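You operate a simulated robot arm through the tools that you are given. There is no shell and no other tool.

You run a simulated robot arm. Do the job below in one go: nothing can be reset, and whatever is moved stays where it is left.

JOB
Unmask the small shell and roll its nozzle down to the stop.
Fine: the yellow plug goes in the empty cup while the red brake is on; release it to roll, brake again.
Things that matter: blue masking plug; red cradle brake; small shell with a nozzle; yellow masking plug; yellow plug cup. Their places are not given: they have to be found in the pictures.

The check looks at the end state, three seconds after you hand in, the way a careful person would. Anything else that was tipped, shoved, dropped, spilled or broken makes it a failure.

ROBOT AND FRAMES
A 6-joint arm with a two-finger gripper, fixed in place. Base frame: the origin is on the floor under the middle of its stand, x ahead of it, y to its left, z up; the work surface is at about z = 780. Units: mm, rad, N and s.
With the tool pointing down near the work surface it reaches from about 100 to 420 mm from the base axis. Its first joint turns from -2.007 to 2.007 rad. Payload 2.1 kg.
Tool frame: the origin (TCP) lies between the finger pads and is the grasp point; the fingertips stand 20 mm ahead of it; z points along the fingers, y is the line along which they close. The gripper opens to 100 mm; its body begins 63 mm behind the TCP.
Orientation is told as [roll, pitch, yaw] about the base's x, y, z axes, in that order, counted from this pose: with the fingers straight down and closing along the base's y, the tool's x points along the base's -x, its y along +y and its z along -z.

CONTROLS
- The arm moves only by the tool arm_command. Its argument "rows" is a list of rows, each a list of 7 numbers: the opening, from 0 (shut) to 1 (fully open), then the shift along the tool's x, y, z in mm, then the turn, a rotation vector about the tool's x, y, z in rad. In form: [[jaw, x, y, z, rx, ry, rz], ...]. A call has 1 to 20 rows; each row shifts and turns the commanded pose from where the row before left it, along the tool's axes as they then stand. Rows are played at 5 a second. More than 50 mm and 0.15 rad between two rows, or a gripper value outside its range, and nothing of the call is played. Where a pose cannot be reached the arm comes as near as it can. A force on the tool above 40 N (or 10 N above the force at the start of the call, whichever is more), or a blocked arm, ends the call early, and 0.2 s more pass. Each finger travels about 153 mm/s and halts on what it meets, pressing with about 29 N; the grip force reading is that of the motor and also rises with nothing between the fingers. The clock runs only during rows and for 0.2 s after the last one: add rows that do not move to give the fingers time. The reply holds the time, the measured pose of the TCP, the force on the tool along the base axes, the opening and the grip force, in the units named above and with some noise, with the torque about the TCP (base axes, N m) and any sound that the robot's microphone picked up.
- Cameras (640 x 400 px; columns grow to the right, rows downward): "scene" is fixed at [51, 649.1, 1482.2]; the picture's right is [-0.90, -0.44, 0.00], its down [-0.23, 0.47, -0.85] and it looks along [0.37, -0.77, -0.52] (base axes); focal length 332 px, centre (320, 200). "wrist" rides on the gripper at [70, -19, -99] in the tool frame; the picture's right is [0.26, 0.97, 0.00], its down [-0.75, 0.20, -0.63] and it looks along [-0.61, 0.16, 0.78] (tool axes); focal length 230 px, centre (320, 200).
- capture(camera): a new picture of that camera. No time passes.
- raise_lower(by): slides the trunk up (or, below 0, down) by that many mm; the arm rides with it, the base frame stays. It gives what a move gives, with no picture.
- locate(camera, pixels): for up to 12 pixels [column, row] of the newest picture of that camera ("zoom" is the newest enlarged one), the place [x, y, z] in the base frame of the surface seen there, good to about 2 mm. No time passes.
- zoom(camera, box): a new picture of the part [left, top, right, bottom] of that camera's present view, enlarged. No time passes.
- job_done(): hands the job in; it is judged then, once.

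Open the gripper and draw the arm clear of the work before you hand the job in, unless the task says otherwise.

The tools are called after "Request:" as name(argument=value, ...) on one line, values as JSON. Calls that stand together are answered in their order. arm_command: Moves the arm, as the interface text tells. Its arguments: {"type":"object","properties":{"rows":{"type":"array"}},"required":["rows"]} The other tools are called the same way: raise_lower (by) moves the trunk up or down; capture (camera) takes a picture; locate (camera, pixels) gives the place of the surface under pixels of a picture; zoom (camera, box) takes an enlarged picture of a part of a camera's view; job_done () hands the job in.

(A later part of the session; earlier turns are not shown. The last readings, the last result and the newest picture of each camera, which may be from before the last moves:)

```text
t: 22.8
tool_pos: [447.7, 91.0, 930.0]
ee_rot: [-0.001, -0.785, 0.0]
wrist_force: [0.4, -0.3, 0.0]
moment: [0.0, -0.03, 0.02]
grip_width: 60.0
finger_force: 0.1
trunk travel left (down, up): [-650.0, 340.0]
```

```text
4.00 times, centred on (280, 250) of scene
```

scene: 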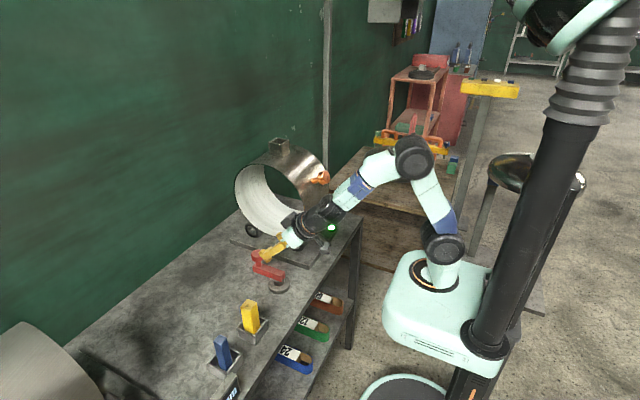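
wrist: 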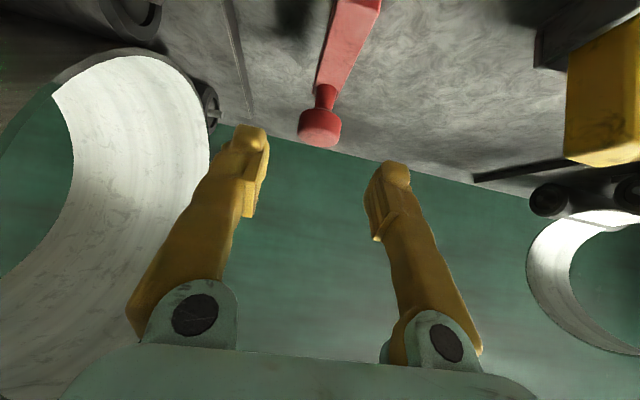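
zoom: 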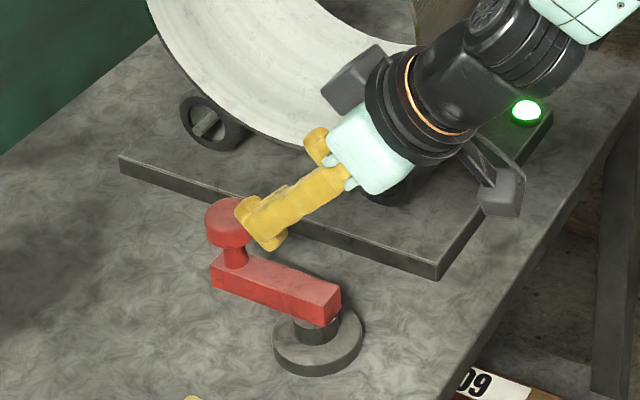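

The knob is centred at (510,89), diameter about 28 mm, z 855–877. I advance 90 mm so the fingers straddle it and then close.

Request:
arm_command(rows=[[0.6, 0.9, -0.2, 30, 0, 0, 0], [0.6, 0.9, -0.2, 30, 0, 0, 0], [0.6, 0.8, -0.2, 30.7, 0, 0, 0], [0.6, 0, 0, 0, 0, 0, 0], [0.6, 0, 0, 0, 0, 0, 0]])

Request:
capture(camera="wrist")

Request:
zoom(camera="scene", box=[220, 220, 316, 300])

```text
t: 24.0
tool_pos: [512.6, 89.6, 862.6]
ee_rot: [0.0, -0.785, 0.0]
wrist_force: [-0.4, -0.6, 0.8]
moment: [0.0, 0.0, -0.03]
grip_width: 60.2
finger_force: 0.1
trunk travel left (down, up): [-650.0, 340.0]
```

```text
taken
```

wrist: 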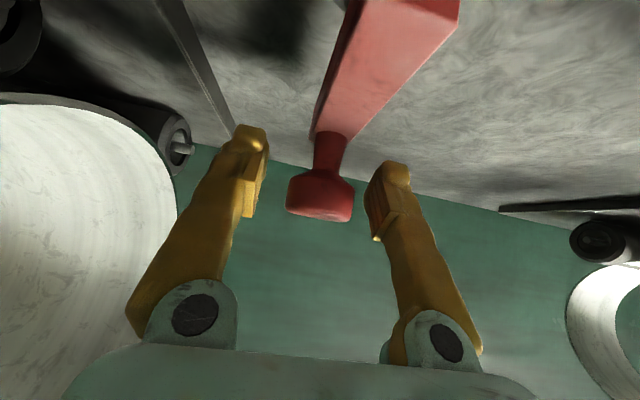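

```text
5.00 times, centred on (268, 260) of scene
```

zoom: 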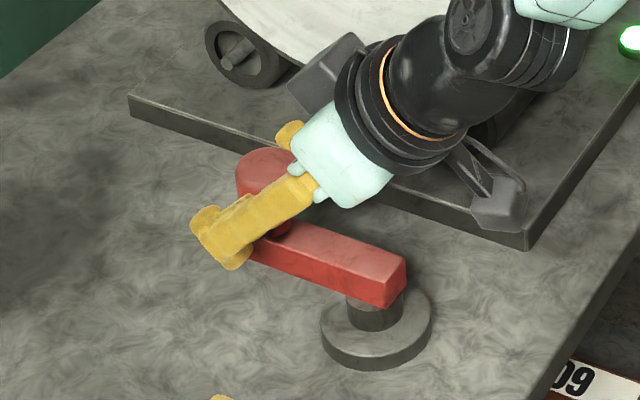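

The fingers straddle the knob evenly. I close on it.

Request:
arm_command(rows=[[0.4, 0, 0, 0, 0, 0, 0], [0.3, 0, 0, 0, 0, 0, 0], [0.2, 0, 0, 0, 0, 0, 0], [0.2, 0, 0, 0, 0, 0, 0]])

Request:
capture(camera="wrist")

```text
t: 25.0
tool_pos: [510.3, 89.6, 862.9]
ee_rot: [-0.002, -0.784, 0.001]
wrist_force: [1.3, 2.7, -1.3]
moment: [0.09, 0.01, -0.19]
grip_width: 30.0
finger_force: 45.3
trunk travel left (down, up): [-650.0, 340.0]
```

```text
taken
```

wrist: 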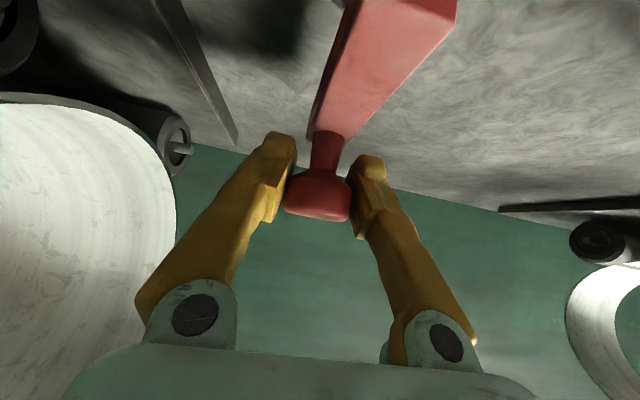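

The knob is gripped. I test the free direction gently, first 6 mm toward +y, watching the force.

Request:
arm_command(rows=[[0.2, 0, 2, 0, 0, 0, 0], [0.2, 0, 2, 0, 0, 0, 0], [0.2, 0, 2, 0, 0, 0, 0], [0.2, 0, 0, 0, 0, 0, 0]])

```text
t: 26.0
tool_pos: [511.8, 90.9, 861.1]
ee_rot: [0.004, -0.784, -0.004]
wrist_force: [1.8, -20.2, -4.5]
moment: [-0.54, -0.21, 0.07]
grip_width: 29.7
finger_force: 45.2
trunk travel left (down, up): [-650.0, 340.0]
```

+y is blocked (20 N back with almost no motion), so that is a stop. I go back and test toward -y.

Request:
arm_command(rows=[[0.2, 0, -3, 0, 0, 0, 0], [0.2, 0, -3, 0, 0, 0, 0], [0.2, 0, -2, 0, 0, 0, 0], [0.2, 0, -2, 0, 0, 0, 0], [0.2, 0, -2, 0, 0, 0, 0], [0.2, 0, 0, 0, 0, 0, 0]])

Request:
zoom(camera="scene", box=[220, 200, 340, 300])

```text
t: 27.4
tool_pos: [513.1, 88.2, 862.3]
ee_rot: [-0.007, -0.779, 0.006]
wrist_force: [5.4, 12.7, -3.3]
moment: [0.1, -0.06, -0.5]
grip_width: 29.9
finger_force: 45.1
trunk travel left (down, up): [-650.0, 340.0]
```

```text
4.00 times, centred on (280, 250) of scene
```

zoom: 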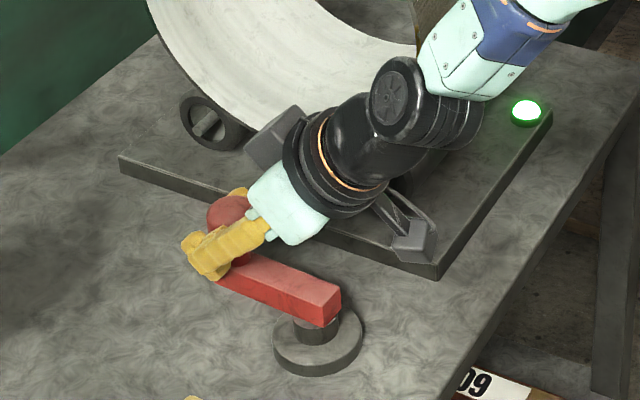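

It resists at 12.7 N toward -y with slight motion, possibly a detent. I push a bit further toward -y, staying under the force limit.

Request:
arm_command(rows=[[0.2, 0, -2, 0, 0, 0, 0], [0.2, 0, -2, 0, 0, 0, 0], [0.2, 0, 0, 0, 0, 0, 0]])

```text
t: 28.2
tool_pos: [514.0, 84.0, 862.2]
ee_rot: [-0.009, -0.777, 0.007]
wrist_force: [3.6, 13.3, -11.6]
moment: [-0.1, -0.05, -0.67]
grip_width: 29.2
finger_force: 45.4
trunk travel left (down, up): [-650.0, 340.0]
```

The knob now moves toward -y with friction (~13 N), so release is that way. I follow the arc about the pivot (440,90), R≈71, turning the gripper with the lever in steps of 0.12 rad.

Request:
arm_command(rows=[[0.2, 0, 0, 0, 0.1, 0, 0.1], [0.2, 0.36, -8.5, -0.36, 0.085, 0, 0.085], [0.2, 0.36, -8.5, -0.36, 0.085, 0, 0.085], [0.2, 0.36, -8.5, -0.36, 0.085, 0, 0.085], [0.2, 0, 0, 0, 0, 0, 0]])

Request:
zoom(camera="scene", box=[220, 200, 340, 300])

Request:
capture(camera="wrist")

```text
t: 29.4
tool_pos: [503.9, 55.6, 861.1]
ee_rot: [-0.001, -0.781, -0.503]
wrist_force: [-1.5, 1.7, -11.5]
moment: [0.05, 0.15, -0.06]
grip_width: 29.3
finger_force: 44.6
trunk travel left (down, up): [-650.0, 340.0]
```

```text
4.00 times, centred on (280, 250) of scene
```

zoom: 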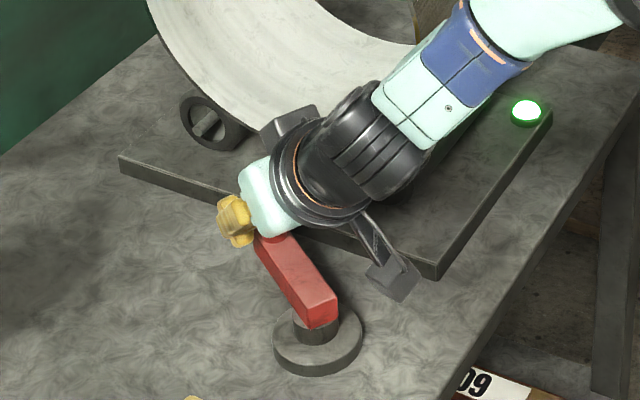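

```text
taken
```

wrist: 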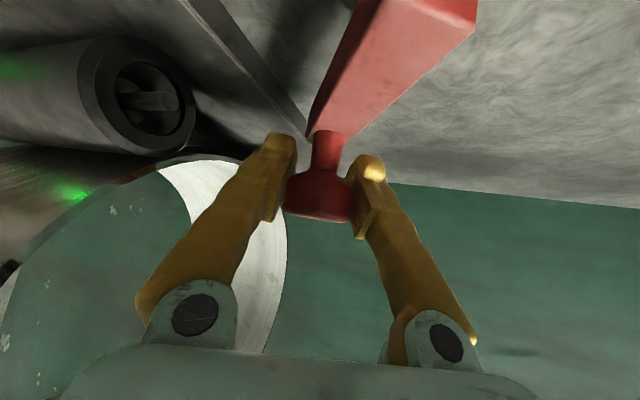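

The lever has turned about 28° and moves easily, lamp still green. I continue four more steps along the arc, easing down about 1.5 mm to cut the vertical pull.

Request:
arm_command(rows=[[0.2, 1.36, -8.5, 0.64, 0.085, 0, 0.085], [0.2, 0.36, -8.5, -0.36, 0.085, 0, 0.085], [0.2, 0.36, -8.5, -0.36, 0.085, 0, 0.085], [0.2, 0.36, -8.5, -0.36, 0.085, 0, 0.085], [0.2, 0, 0, 0, 0, 0, 0]])

Request:
zoom(camera="scene", box=[220, 200, 340, 300])

Request:
capture(camera="wrist")

```text
t: 30.6
tool_pos: [481.6, 34.1, 861.3]
ee_rot: [-0.003, -0.787, -0.981]
wrist_force: [4.2, 12.8, 0.2]
moment: [0.12, -0.17, -0.47]
grip_width: 29.3
finger_force: 44.7
trunk travel left (down, up): [-650.0, 340.0]
```

```text
4.00 times, centred on (280, 250) of scene
```

zoom: 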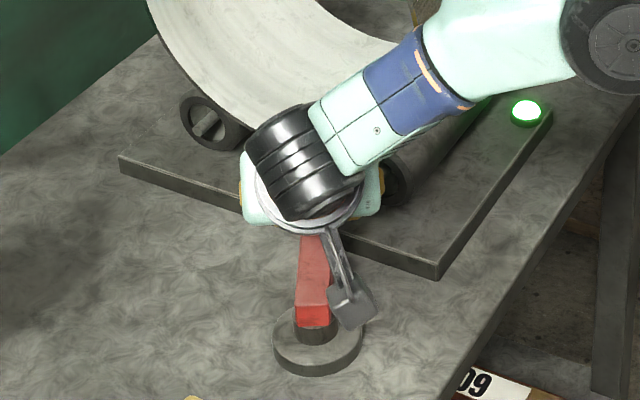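

```text
taken
```

wrist: 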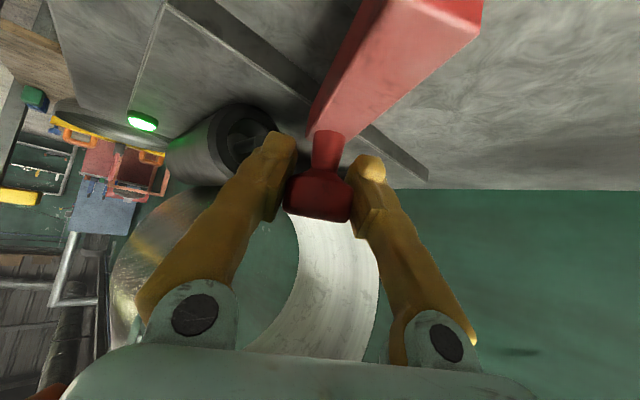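

Lever at about 55°, 13 N resisting and lamp unchanged. I continue two more steps and read the force.

Request:
arm_command(rows=[[0.2, 0.36, -8.5, -0.36, 0.085, 0, 0.085], [0.2, 0.36, -8.5, -0.36, 0.085, 0, 0.085], [0.2, 0, 0, 0, 0, 0, 0]])

Request:
zoom(camera="scene", box=[220, 200, 340, 300])

```text
t: 31.4
tool_pos: [467.3, 27.9, 861.8]
ee_rot: [-0.004, -0.789, -1.222]
wrist_force: [4.8, 12.3, 0.0]
moment: [-0.11, -0.32, -0.43]
grip_width: 29.5
finger_force: 44.4
trunk travel left (down, up): [-650.0, 340.0]
```

```text
4.00 times, centred on (280, 250) of scene
```

zoom: 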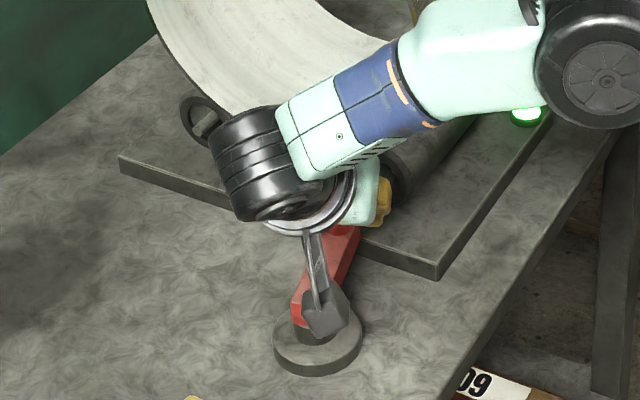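

I check the forearm's clearance from the shell before continuing.

Request:
locate(camera="zoom", pixels=[[470, 20], [480, 60], [410, 70], [300, 110], [290, 150], [605, 80], [230, 150], [545, 40]])

Request:
capture(camera="wrist")

Request:
capture(camera="scene")

```text
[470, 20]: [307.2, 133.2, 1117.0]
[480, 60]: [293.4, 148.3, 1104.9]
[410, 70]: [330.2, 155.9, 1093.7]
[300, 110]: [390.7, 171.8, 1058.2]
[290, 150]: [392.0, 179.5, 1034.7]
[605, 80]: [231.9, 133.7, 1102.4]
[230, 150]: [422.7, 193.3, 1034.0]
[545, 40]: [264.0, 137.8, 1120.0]
```

```text
taken
```

wrist: 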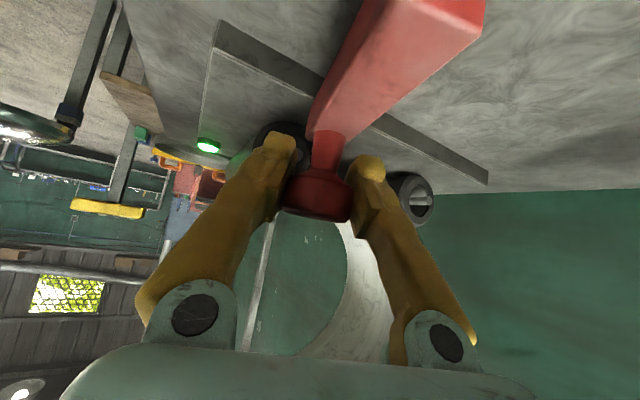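

```text
taken
```

scene: 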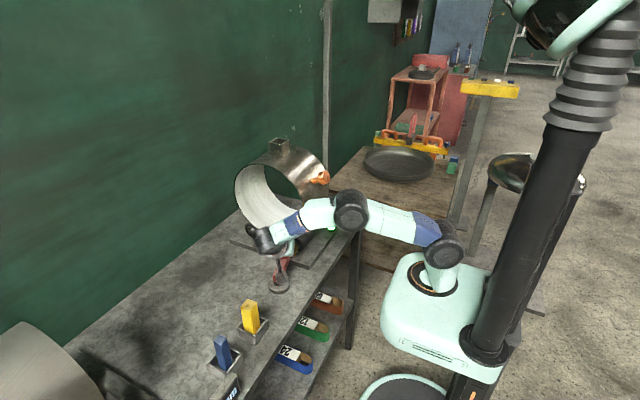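

The forearm is at y≈130–190, well clear. I keep turning the lever three more steps.

Request:
arm_command(rows=[[0.2, 0.36, -8.5, -0.36, 0.085, 0, 0.085], [0.2, 0.36, -8.5, -0.36, 0.085, 0, 0.085], [0.2, 0, 0, 0, 0, 0, 0]])

Request:
capture(camera="scene")

```text
t: 32.2
tool_pos: [451.1, 26.1, 861.8]
ee_rot: [-0.002, -0.791, -1.465]
wrist_force: [4.5, 15.3, 1.4]
moment: [0.3, -0.2, -0.27]
grip_width: 29.3
finger_force: 45.1
trunk travel left (down, up): [-650.0, 340.0]
```

```text
taken
```

scene: 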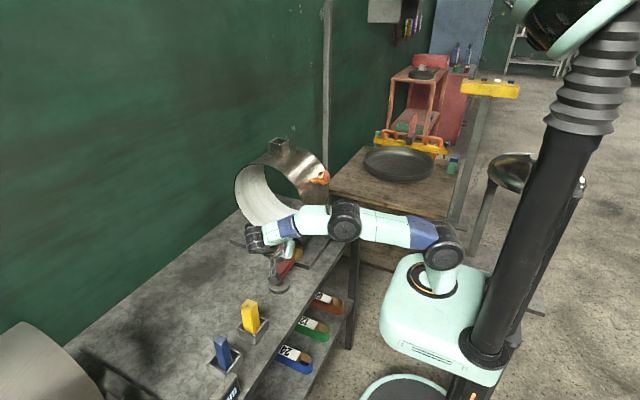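

The lever is near 82° and my path is pulling a little outward (15 N). I ease 3 mm inward and continue two smaller steps to find the stop.

Request:
arm_command(rows=[[0.2, 2.1, 0, -2.1, 0, 0, 0], [0.2, 0.25, -6, -0.25, 0.06, 0, 0.06], [0.2, 0.25, -5, -0.25, 0.05, 0, 0.05], [0.2, 0, 0, 0, 0, 0, 0]])

Request:
zoom(camera="scene", box=[220, 200, 340, 300])

Request:
capture(camera="wrist")

```text
t: 33.0
tool_pos: [450.1, 20.5, 859.4]
ee_rot: [0.009, -0.775, -1.614]
wrist_force: [3.6, 11.7, -17.9]
moment: [0.93, -0.38, 0.36]
grip_width: 28.1
finger_force: 45.2
trunk travel left (down, up): [-650.0, 340.0]
stopped in row 4: the force on the tool passed its limit at 42 N (the readings are from after the stop); the commanded pose is now the measured one
```

```text
4.00 times, centred on (280, 250) of scene
```

zoom: 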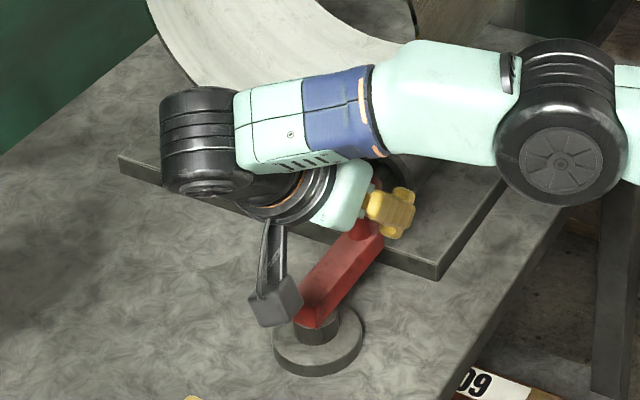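

```text
taken
```

wrist: 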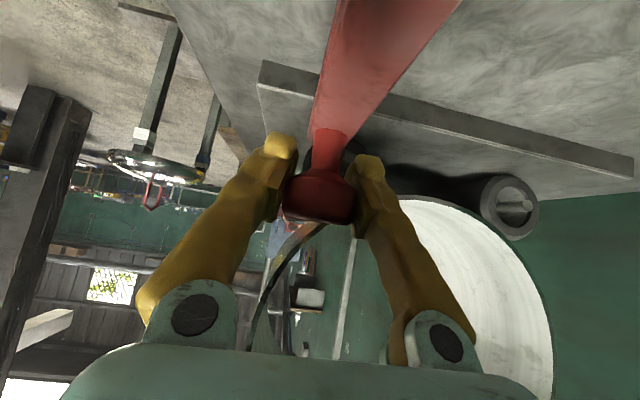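

The force limit tripped at about (450,20): the lever has reached its far stop near 82–85°. I open the fingers and back off along the tool axis to look at the lamp and lever.

Request:
arm_command(rows=[[0.35, 0, 0, 0, 0, 0, 0], [0.5, 0, 0, 0, 0, 0, 0], [0.6, 0, 0, 0, 0, 0, 0], [0.6, 0, 0, 0, 0, 0, 0]])

Request:
arm_command(rows=[[0.6, 0, 0, -10, 0, 0, 0], [0.6, 0, 0, -20, 0, 0, 0], [0.6, 0, 0, -25, 0, 0, 0], [0.6, 0, 0, -25, 0, 0, 0], [0.6, 0, 0, -20, 0, 0, 0], [0.6, 0, 0, 0, 0, 0, 0]])

Request:
capture(camera="wrist")

Request:
capture(camera="scene")

```text
t: 34.0
tool_pos: [443.0, 15.1, 861.9]
ee_rot: [0.019, -0.774, -1.623]
wrist_force: [-0.2, 0.5, 0.4]
moment: [0.02, 0.06, 0.0]
grip_width: 60.2
finger_force: 0.1
trunk travel left (down, up): [-650.0, 340.0]
```

```text
t: 35.4
tool_pos: [415.5, 65.7, 914.7]
ee_rot: [0.021, -0.773, -1.622]
wrist_force: [-0.6, -1.0, 0.5]
moment: [0.0, 0.02, 0.02]
grip_width: 60.3
finger_force: 0.1
out of reach, approached as far as the arm can: row 2, 3, 4, 5
trunk travel left (down, up): [-650.0, 340.0]
```

```text
taken
```

wrist: 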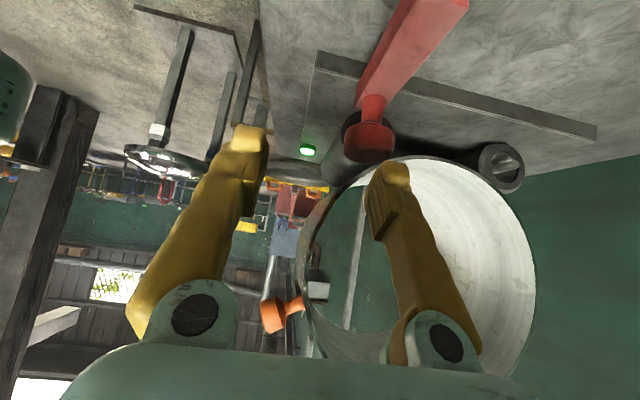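

```text
taken
```

scene: 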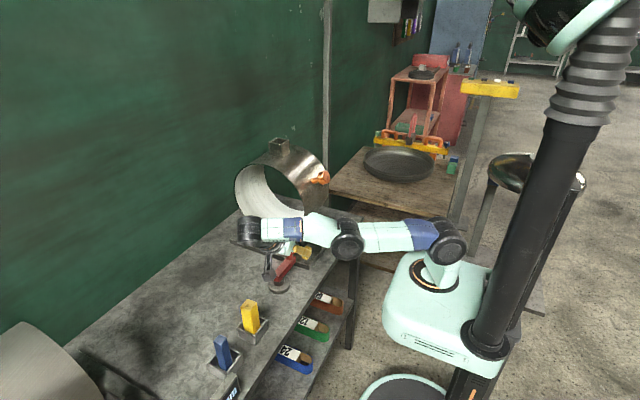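

I'm clear of the knob and the lamp still looks green at wrist (307,150). I zoom in on lever, lamp and shell.

Request:
locate(camera="wrist", pixels=[[370, 128], [350, 138], [392, 140], [368, 155], [373, 105], [375, 80], [400, 60], [307, 150], [425, 20]])

Request:
zoom(camera="scene", box=[220, 200, 340, 300])

Request:
zoom(camera="wrist", box=[230, 40, 550, 240])

```text
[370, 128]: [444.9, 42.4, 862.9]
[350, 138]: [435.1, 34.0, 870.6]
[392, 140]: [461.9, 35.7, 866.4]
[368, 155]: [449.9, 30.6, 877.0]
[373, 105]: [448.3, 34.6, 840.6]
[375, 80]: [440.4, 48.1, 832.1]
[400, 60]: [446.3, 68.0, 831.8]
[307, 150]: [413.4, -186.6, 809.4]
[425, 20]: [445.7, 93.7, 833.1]
```

```text
4.00 times, centred on (280, 250) of scene
```

zoom: 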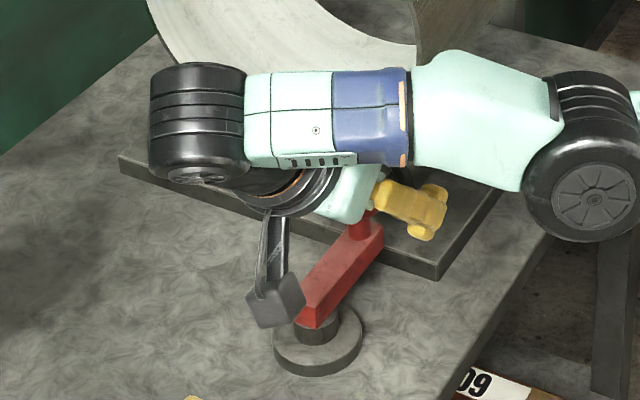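

```text
2.00 times, centred on (390, 140) of wrist
```

zoom: 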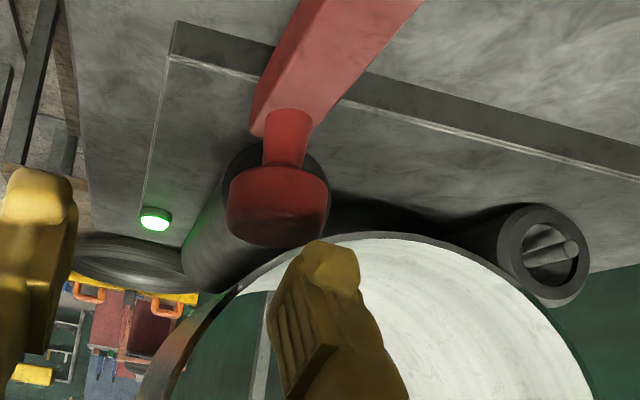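

The lever now points along -y (knob at (448,28)), i.e. the other stop. To reach the orange handle with a good elbow position, I raise the trunk fully; nothing is above the arm.

Request:
raise_lower(by=330)

Request:
arm_command(rows=[[0.6, 0, 0, 0, 0, 0, 0], [0.6, 0, 0, 0, 0, 0, 0]])

Request:
capture(camera="scene")

Request:
capture(camera="wrist")

```text
t: 38.7
tool_pos: [415.9, 65.1, 1243.7]
ee_rot: [0.02, -0.774, -1.622]
wrist_force: [-0.1, 0.0, 0.7]
moment: [0.0, 0.01, 0.01]
grip_width: 59.9
finger_force: 0.0
trunk travel left (down, up): [-980.0, 10.0]
```

```text
t: 39.3
tool_pos: [416.0, 64.2, 1242.7]
ee_rot: [0.018, -0.773, -1.622]
wrist_force: [-0.5, 0.2, 0.2]
moment: [-0.03, 0.02, 0.01]
grip_width: 60.0
finger_force: 0.1
trunk travel left (down, up): [-980.0, 10.0]
```

```text
taken
```

scene: 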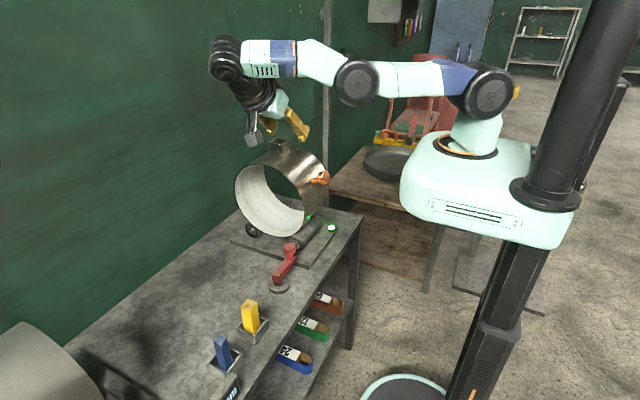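

```text
taken
```

wrist: 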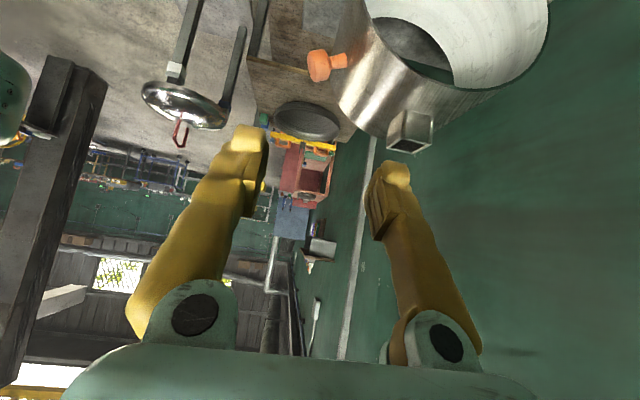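

The view is clear now. I zoom on the lever, shell and lamp to see the state after release.

Request:
zoom(camera="scene", box=[220, 130, 380, 300])

Request:
locate(camera="scene", pixels=[[291, 245], [285, 262], [281, 275], [278, 290], [250, 307], [222, 345], [280, 143], [318, 180]])

Request:
locate(camera="wrist", pixels=[[318, 65], [338, 62], [350, 60], [400, 130], [410, 115], [425, 145], [405, 148]])

```text
2.35 times, centred on (300, 215) of scene
```

zoom: 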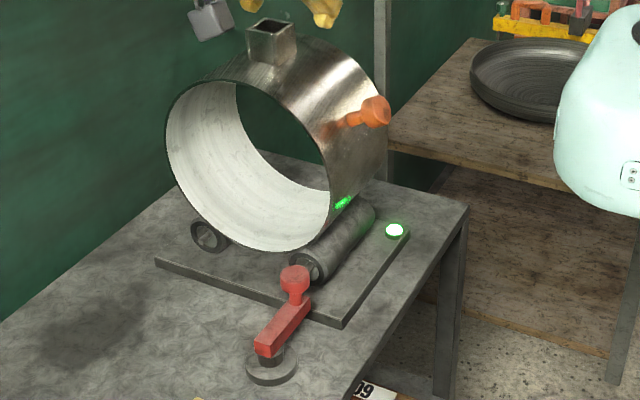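

```text
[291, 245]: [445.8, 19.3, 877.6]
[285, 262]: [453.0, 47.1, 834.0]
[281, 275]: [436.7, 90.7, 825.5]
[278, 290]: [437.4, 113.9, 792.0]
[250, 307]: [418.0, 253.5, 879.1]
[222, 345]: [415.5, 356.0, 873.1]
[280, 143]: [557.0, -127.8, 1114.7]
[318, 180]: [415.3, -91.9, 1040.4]
```

```text
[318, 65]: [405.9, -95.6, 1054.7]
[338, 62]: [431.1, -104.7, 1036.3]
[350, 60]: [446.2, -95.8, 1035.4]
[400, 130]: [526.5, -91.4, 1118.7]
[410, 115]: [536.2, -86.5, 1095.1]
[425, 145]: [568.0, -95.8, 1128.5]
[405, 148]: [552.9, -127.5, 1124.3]
```

Nozzle is still at the top and the lever is fully turned. I turn the gripper back to face forward in two stages, moving clear above the shell's front.

Request:
arm_command(rows=[[0.6, 0, 0, 0, -0.0942, 0, -0.0967], [0.6, 0, 0, 0, -0.0942, 0, -0.0967], [0.6, 0, 0, 0, -0.0942, 0, -0.0967], [0.6, 0, 0, 0, -0.0942, 0, -0.0967], [0.6, 0, 0, 0, -0.0942, 0, -0.0967], [0.6, 0, 0, 0, -0.0942, 0, -0.0967], [0.6, -11.2, 0.7, 31.5, 0, 0, 0], [0.6, -11.2, 0.7, 31.5, 0, 0, 0], [0.6, -11.2, 0.7, 31.5, 0, 0, 0], [0.6, 0, 0, 0, -0.0942, 0, -0.0967], [0.6, 0, 0, 0, -0.0942, 0, -0.0967], [0.6, 0, 0, 0, -0.0942, 0, -0.0967], [0.6, 0, 0, 0, -0.0942, 0, -0.0967], [0.6, 0, 0, 0, -0.0942, 0, -0.0967], [0.6, 0, 0, 0, -0.0942, 0, -0.0967], [0.6, 0, 0, 0, 0, 0, 0]])

Request:
capture(camera="scene")

Request:
capture(camera="wrist")

```text
t: 42.7
tool_pos: [449.7, 132.0, 1337.5]
ee_rot: [-0.002, -0.786, 0.015]
wrist_force: [0.2, 0.1, 0.4]
moment: [0.02, 0.01, 0.03]
grip_width: 60.4
finger_force: 0.2
out of reach, approached as far as the arm can: row 1, 2, 3, 4, 5, 6, 7
trunk travel left (down, up): [-980.0, 10.0]
```

```text
taken
```

scene: 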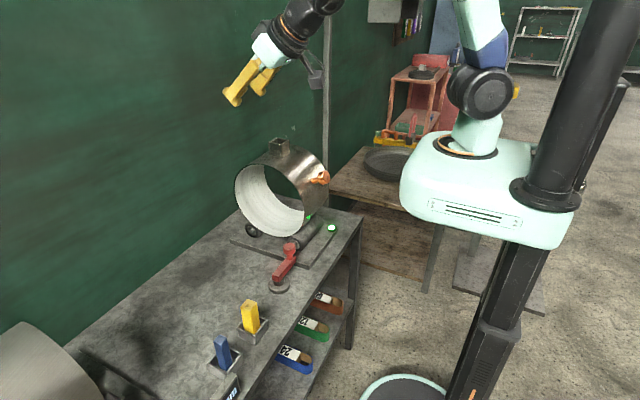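

```text
taken
```

wrist: 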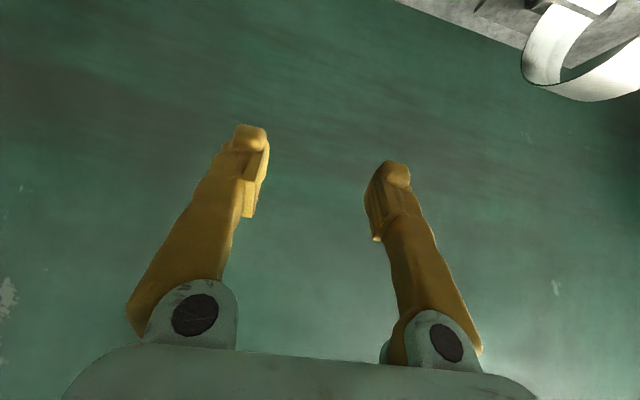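

The arm ended at (450,132,1337) facing forward, clear of everything. I now move above the orange handle near (430,-108,1180) to look at it.

Request:
arm_command(rows=[[0.7, 15.7, -30, 12.2, 0, 0, 0], [0.7, 15.7, -30, 12.2, 0, 0, 0], [0.7, 15.7, -30, 12.2, 0, 0, 0], [0.7, 15.7, -30, 12.2, 0, 0, 0], [0.7, 15.7, -30, 12.2, 0, 0, 0], [0.7, 15.7, -30, 12.2, 0, 0, 0], [0.7, 15.7, -30, 12.2, 0, 0, 0], [0.7, 15.7, -30, 12.2, 0, 0, 0], [0.7, 0, 0, 0, 0, 0, 0]])

Request:
capture(camera="scene")

Request:
capture(camera="wrist")

```text
t: 44.7
tool_pos: [419.7, 36.4, 1206.1]
ee_rot: [-0.004, -0.787, 0.011]
wrist_force: [0.3, 0.1, -0.1]
moment: [-0.02, -0.02, 0.01]
grip_width: 70.2
finger_force: 0.1
out of reach, approached as far as the arm can: row 4, 5, 6, 7, 8
trunk travel left (down, up): [-980.0, 10.0]
```

```text
taken
```

scene: 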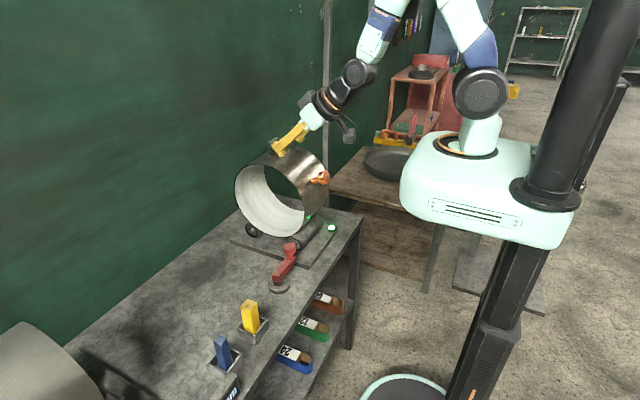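

```text
taken
```

wrist: 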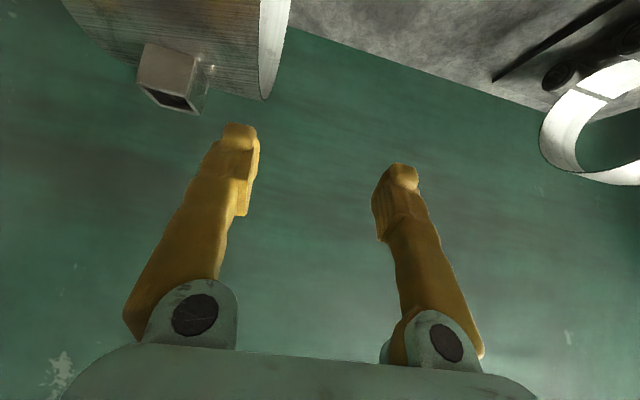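

The arm got stuck at (420,36,1206): the direct path runs through a zone too close to the base. I bring the commanded pose back to where the arm is and move it forward and up, where it has room.

Request:
arm_command(rows=[[0.7, 0, 36, 0, 0, 0, 0], [0.7, 0, 36, 0, 0, 0, 0], [0.7, 0, 36, 0, 0, 0, 0], [0.7, 0, 36, 0, 0, 0, 0], [0.7, -21, 0, 5, 0, 0, 0], [0.7, -21, 0, 5, 0, 0, 0], [0.7, -21, 0, 5, 0, 0, 0], [0.7, -21, 0, 5, 0, 0, 0], [0.7, 0, 0, 0, 0, 0, 0], [0.7, 0, 0, 0, 0, 0, 0]])

```text
t: 46.9
tool_pos: [491.2, 183.5, 1251.2]
ee_rot: [-0.003, -0.786, 0.012]
wrist_force: [0.0, 0.3, 0.9]
moment: [0.01, -0.01, 0.02]
grip_width: 69.7
finger_force: 0.1
trunk travel left (down, up): [-980.0, 10.0]
```

The commanded pose resets to the reached one, so I'm at (491,183,1251). I go along -y at this forward distance to y≈-108, well above the nozzle.

Request:
arm_command(rows=[[0.7, 0, -29, 0, 0, 0, 0], [0.7, 0, -29, 0, 0, 0, 0], [0.7, 0, -29, 0, 0, 0, 0], [0.7, 0, -29, 0, 0, 0, 0], [0.7, 0, -29, 0, 0, 0, 0], [0.7, 0, -29, 0, 0, 0, 0], [0.7, 0, -29, 0, 0, 0, 0], [0.7, 0, -29, 0, 0, 0, 0], [0.7, 0, -29, 0, 0, 0, 0], [0.7, 0, -29, 0, 0, 0, 0], [0.7, 0, 0, 0, 0, 0, 0]])

Request:
capture(camera="wrist")

Request:
capture(camera="scene")

```text
t: 49.3
tool_pos: [496.2, -100.7, 1253.2]
ee_rot: [-0.001, -0.786, 0.013]
wrist_force: [-0.5, 0.5, 0.3]
moment: [-0.01, 0.01, -0.02]
grip_width: 69.8
finger_force: 0.1
out of reach, approached as far as the arm can: row 6, 7
trunk travel left (down, up): [-980.0, 10.0]
```

```text
taken
```

wrist: 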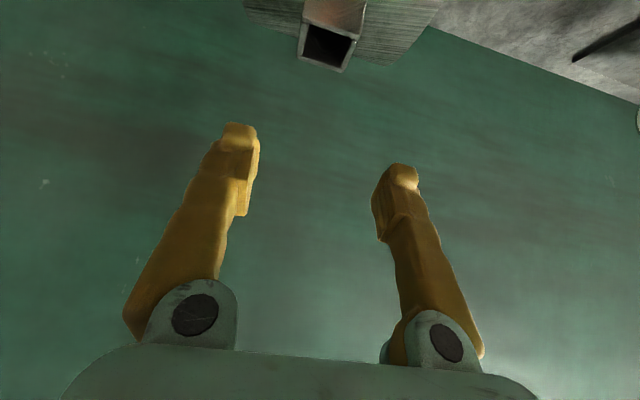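

```text
taken
```

scene: 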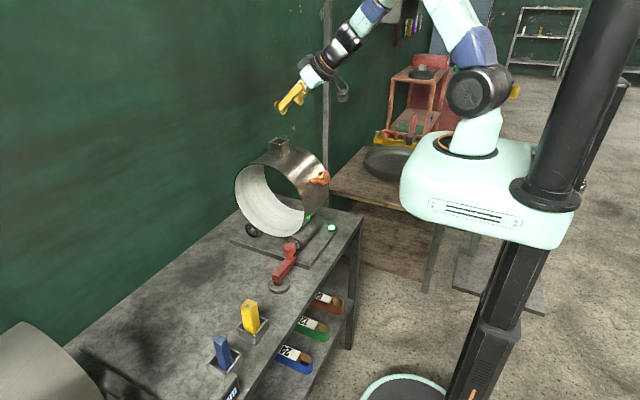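

Now at (496,-101,1253). I descend backward toward the handle, to (448,-108,1150), and look at it.

Request:
arm_command(rows=[[0.7, 26.7, -1.8, 9.7, 0, 0, 0], [0.7, 26.7, -1.8, 9.7, 0, 0, 0], [0.7, 26.7, -1.8, 9.7, 0, 0, 0], [0.7, 26.7, -1.8, 9.7, 0, 0, 0], [0.7, 0, 0, 0, 0, 0, 0]])

Request:
capture(camera="wrist")

Request:
zoom(camera="scene", box=[230, 80, 390, 200])

```text
t: 50.5
tool_pos: [447.3, -110.4, 1149.1]
ee_rot: [0.0, -0.787, 0.011]
wrist_force: [-0.2, -0.4, 0.1]
moment: [-0.01, 0.0, 0.0]
grip_width: 69.9
finger_force: 0.1
trunk travel left (down, up): [-980.0, 10.0]
```

```text
taken
```

wrist: 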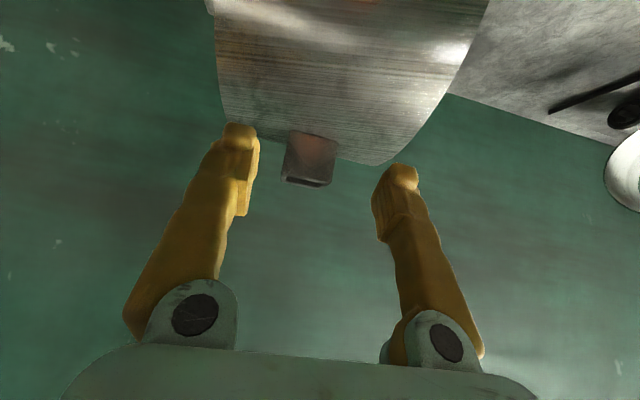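

```text
3.33 times, centred on (310, 140) of scene
```

zoom: 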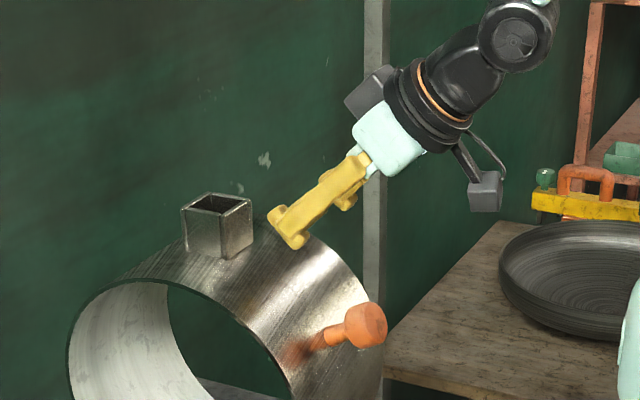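

I'm at (447,-110,1149); the handle is below, at zoom (365,325). I locate points on its head and stem.

Request:
locate(camera="zoom", pixels=[[372, 305], [362, 330], [382, 340], [372, 345], [350, 318], [350, 340], [333, 335], [320, 340], [355, 312], [384, 325]])

```text
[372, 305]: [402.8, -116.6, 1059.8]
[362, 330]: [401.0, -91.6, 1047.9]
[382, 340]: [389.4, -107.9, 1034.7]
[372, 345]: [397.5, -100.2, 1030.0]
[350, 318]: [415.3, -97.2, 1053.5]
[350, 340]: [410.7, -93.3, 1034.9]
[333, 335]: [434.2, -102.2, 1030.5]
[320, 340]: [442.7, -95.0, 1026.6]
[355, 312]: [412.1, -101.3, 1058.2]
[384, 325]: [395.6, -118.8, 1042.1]
```

Handle head centre is about (404,-108,1045), radius ~15. I go down with open fingers toward it, stopping a bit short first.

Request:
arm_command(rows=[[0.7, 20, 0.5, 9, 0, 0, 0], [0.7, 20, 0.5, 9, 0, 0, 0], [0.7, 20, 0.5, 9, 0, 0, 0], [0.7, 21, 0.5, 7, 0, 0, 0], [0.7, 0, 0, 0, 0, 0, 0]])

Request:
capture(camera="wrist")

Request:
zoom(camera="scene", box=[270, 120, 370, 200])

```text
t: 51.7
tool_pos: [413.6, -108.2, 1067.2]
ee_rot: [-0.003, -0.787, 0.011]
wrist_force: [-0.4, -0.7, -0.4]
moment: [-0.01, -0.01, -0.01]
grip_width: 70.2
finger_force: 0.0
trunk travel left (down, up): [-980.0, 10.0]
```

```text
taken
```

wrist: 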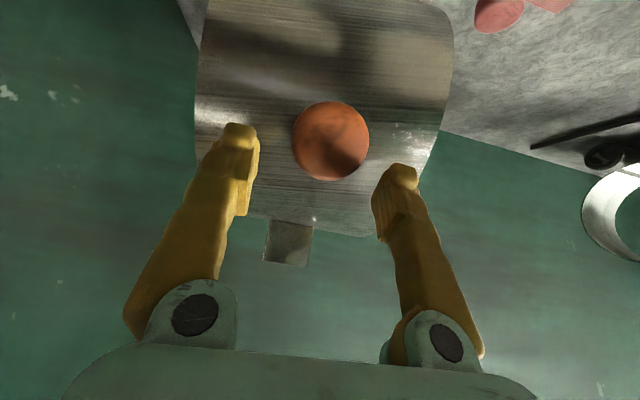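

```text
5.00 times, centred on (320, 160) of scene
```

zoom: 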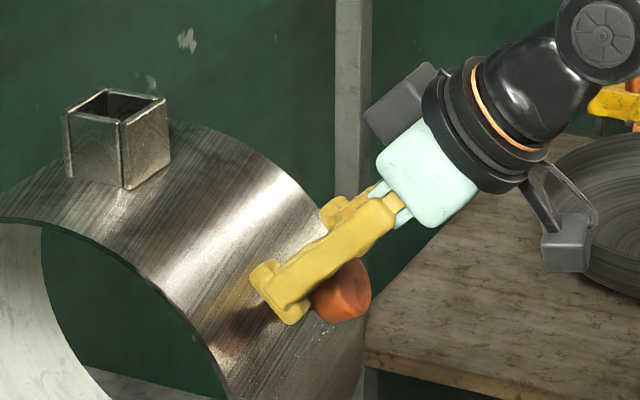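

The handle face shows at wrist (330,140), centred between the fingers. I locate its edges for a final alignment.

Request:
locate(camera="wrist", pixels=[[330, 140], [294, 138], [367, 143], [330, 104], [328, 178], [500, 12]])

```text
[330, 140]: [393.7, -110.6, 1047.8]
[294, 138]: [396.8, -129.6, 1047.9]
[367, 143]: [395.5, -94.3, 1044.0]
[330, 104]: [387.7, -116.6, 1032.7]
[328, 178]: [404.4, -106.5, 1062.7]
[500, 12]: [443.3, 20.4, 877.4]
```

The head's centre works out to (401,-111,1045) at radius 166 and 63° from the top. I go the last 25 mm and close on it.

Request:
arm_command(rows=[[0.7, 12.2, -1.4, 3.3, 0, 0, 0], [0.7, 12.2, -1.4, 3.3, 0, 0, 0], [0.7, 0, 0, 0, 0, 0, 0], [0.7, 0, 0, 0, 0, 0, 0]])

Request:
arm_command(rows=[[0.5, 0, 0, 0, 0, 0, 0], [0.4, 0, 0, 0, 0, 0, 0], [0.25, 0, 0, 0, 0, 0, 0], [0.25, 0, 0, 0, 0, 0, 0]])

Request:
capture(camera="wrist")

Request:
zoom(camera="scene", box=[270, 120, 370, 200])

```text
t: 52.7
tool_pos: [400.4, -112.0, 1046.3]
ee_rot: [-0.001, -0.786, 0.011]
wrist_force: [-0.4, 0.9, 0.4]
moment: [0.01, 0.01, -0.01]
grip_width: 69.8
finger_force: 0.0
trunk travel left (down, up): [-980.0, 10.0]
```

```text
t: 53.7
tool_pos: [401.8, -109.5, 1046.3]
ee_rot: [-0.002, -0.785, 0.014]
wrist_force: [-0.2, 3.7, -1.6]
moment: [0.13, 0.0, 0.08]
grip_width: 36.0
finger_force: 45.0
trunk travel left (down, up): [-980.0, 10.0]
```

```text
taken
```

wrist: 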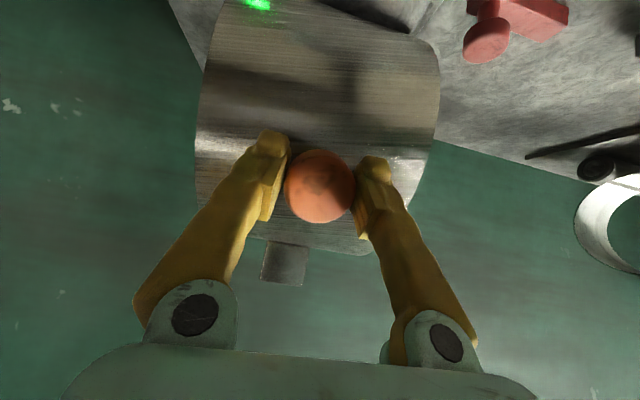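

```text
5.00 times, centred on (320, 160) of scene
```

zoom: 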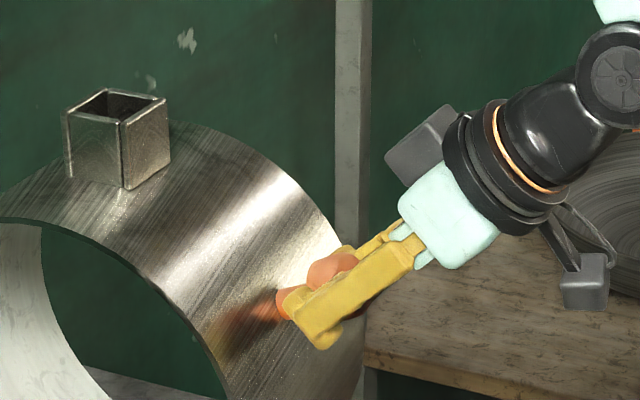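

The handle is gripped (36 mm). I test rolling gently downward (nozzle toward the robot side), 6 mm along the tangent, and read the force.

Request:
arm_command(rows=[[0.25, 2.8, 0, 0.95, 0, 0, 0], [0.25, 2.8, 0, 0.95, 0, 0, 0], [0.25, 0, 0, 0, 0, 0, 0]])

```text
t: 54.5
tool_pos: [399.6, -109.7, 1040.9]
ee_rot: [-0.006, -0.789, 0.016]
wrist_force: [6.1, 4.6, 10.0]
moment: [0.04, -1.46, 0.02]
grip_width: 36.2
finger_force: 44.9
trunk travel left (down, up): [-980.0, 10.0]
```

It followed about 5.8 mm with 12 N. I continue along the arc another 20 mm and check in pictures that the shell turns.

Request:
arm_command(rows=[[0.25, 4.7, 0, 1.8, 0, 0, 0], [0.25, 4.6, 0, 1.9, 0, 0, 0], [0.25, 4.5, 0, 2.1, 0, 0, 0], [0.25, 4.4, 0, 2.3, 0, 0, 0], [0.25, 0, 0, 0, 0, 0, 0]])

Request:
zoom(camera="scene", box=[210, 120, 370, 240])

Request:
capture(camera="wrist")

```text
t: 55.7
tool_pos: [390.3, -110.2, 1022.3]
ee_rot: [-0.003, -0.788, 0.015]
wrist_force: [2.6, 3.4, 8.8]
moment: [0.04, -1.33, 0.03]
grip_width: 35.8
finger_force: 44.9
trunk travel left (down, up): [-980.0, 10.0]
```

```text
3.33 times, centred on (290, 180) of scene
```

zoom: 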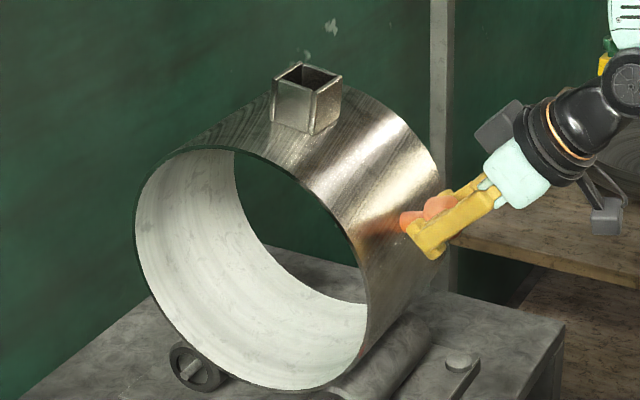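

```text
taken
```

wrist: 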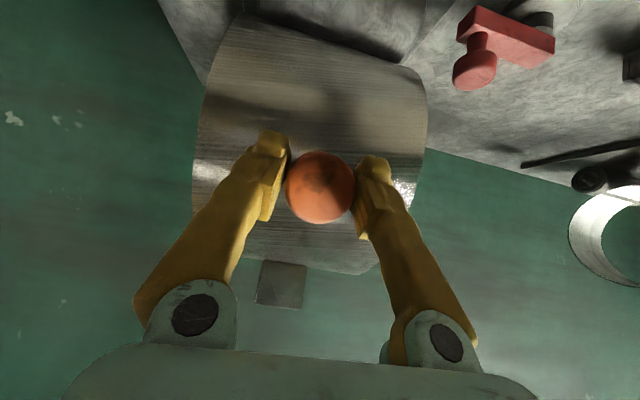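

The shell turns with the handle: the nozzle is tilting toward the robot side and the lamp went off. I follow the arc (radius 166) another 18°.

Request:
arm_command(rows=[[0.25, 7.64, 0, 4.15, 0, 0, 0], [0.25, 7.41, 0, 4.54, 0, 0, 0], [0.25, 7.17, 0, 4.93, 0, 0, 0], [0.25, 6.9, 0, 5.29, 0, 0, 0], [0.25, 6.61, 0, 5.65, 0, 0, 0], [0.25, 6.31, 0, 5.99, 0, 0, 0], [0.25, 0, 0, 0, 0, 0, 0]])

Request:
zoom(camera="scene", box=[210, 120, 370, 240])

Request:
capture(camera="wrist")

```text
t: 57.3
tool_pos: [382.0, -109.4, 971.1]
ee_rot: [-0.004, -0.788, 0.014]
wrist_force: [-1.5, 6.0, 9.8]
moment: [0.03, -1.28, 0.08]
grip_width: 36.3
finger_force: 45.2
trunk travel left (down, up): [-980.0, 10.0]
```

```text
3.33 times, centred on (290, 180) of scene
```

zoom: 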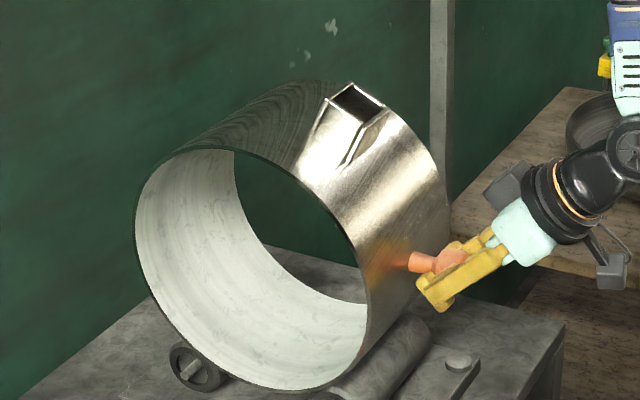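

```text
taken
```

wrist: 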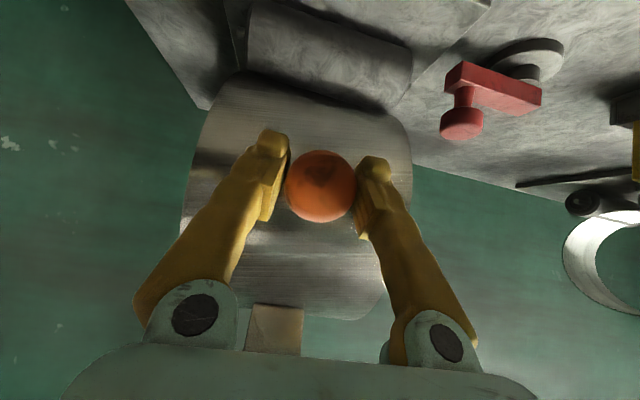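

The roll goes smoothly with the handle at 90° (nozzle ≈27° over). I follow another 18° of arc.

Request:
arm_command(rows=[[0.25, 5.99, 0, 6.31, 0, 0, 0], [0.25, 5.65, 0, 6.61, 0, 0, 0], [0.25, 5.29, 0, 6.9, 0, 0, 0], [0.25, 4.93, 0, 7.17, 0, 0, 0], [0.25, 4.54, 0, 7.41, 0, 0, 0], [0.25, 4.15, 0, 7.64, 0, 0, 0], [0.25, 0, 0, 0, 0, 0, 0]])

Request:
zoom(camera="scene", box=[210, 120, 370, 240])

Request:
capture(camera="wrist")

```text
t: 58.9
tool_pos: [390.0, -110.6, 920.2]
ee_rot: [-0.003, -0.786, 0.013]
wrist_force: [-1.8, 6.2, 3.1]
moment: [-0.05, -0.51, 0.21]
grip_width: 35.3
finger_force: 45.0
trunk travel left (down, up): [-980.0, 10.0]
```

```text
3.33 times, centred on (290, 180) of scene
```

zoom: 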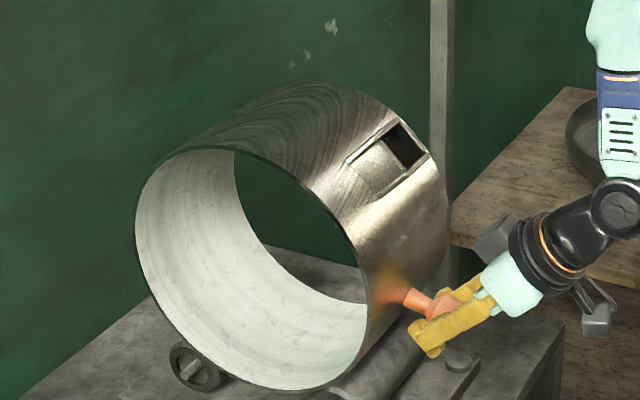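

```text
taken
```

wrist: 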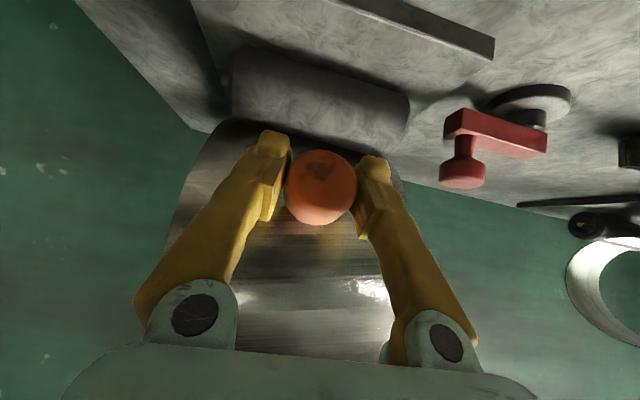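

Handle at ~108° (nozzle ≈45° over). I continue in smaller batches, three steps, watching for the stop.

Request:
arm_command(rows=[[0.25, 3.74, 0, 7.85, 0, 0, 0], [0.25, 3.33, 0, 8.04, 0, 0, 0], [0.25, 2.9, 0, 8.2, 0, 0, 0], [0.25, 0, 0, 0, 0, 0, 0]])

Request:
zoom(camera="scene", box=[210, 120, 370, 240])

Request:
capture(camera="wrist")

```text
t: 59.9
tool_pos: [399.9, -110.8, 894.4]
ee_rot: [-0.004, -0.786, 0.014]
wrist_force: [2.0, 3.7, -2.8]
moment: [-0.1, 0.03, -0.07]
grip_width: 26.7
finger_force: 1.3
trunk travel left (down, up): [-980.0, 10.0]
```

```text
3.33 times, centred on (290, 180) of scene
```

zoom: 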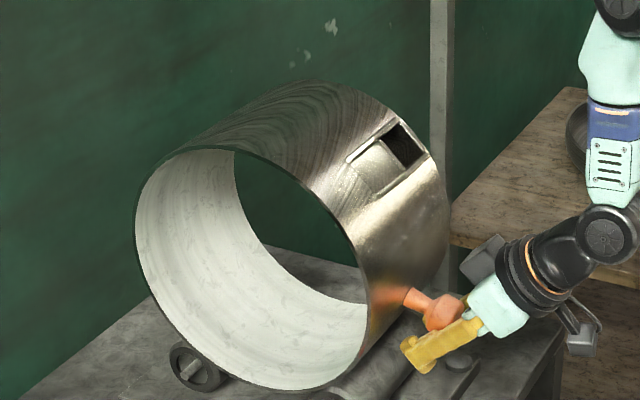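

```text
taken
```

wrist: 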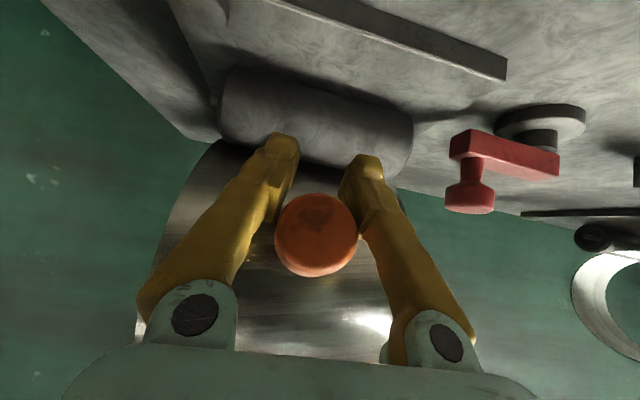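

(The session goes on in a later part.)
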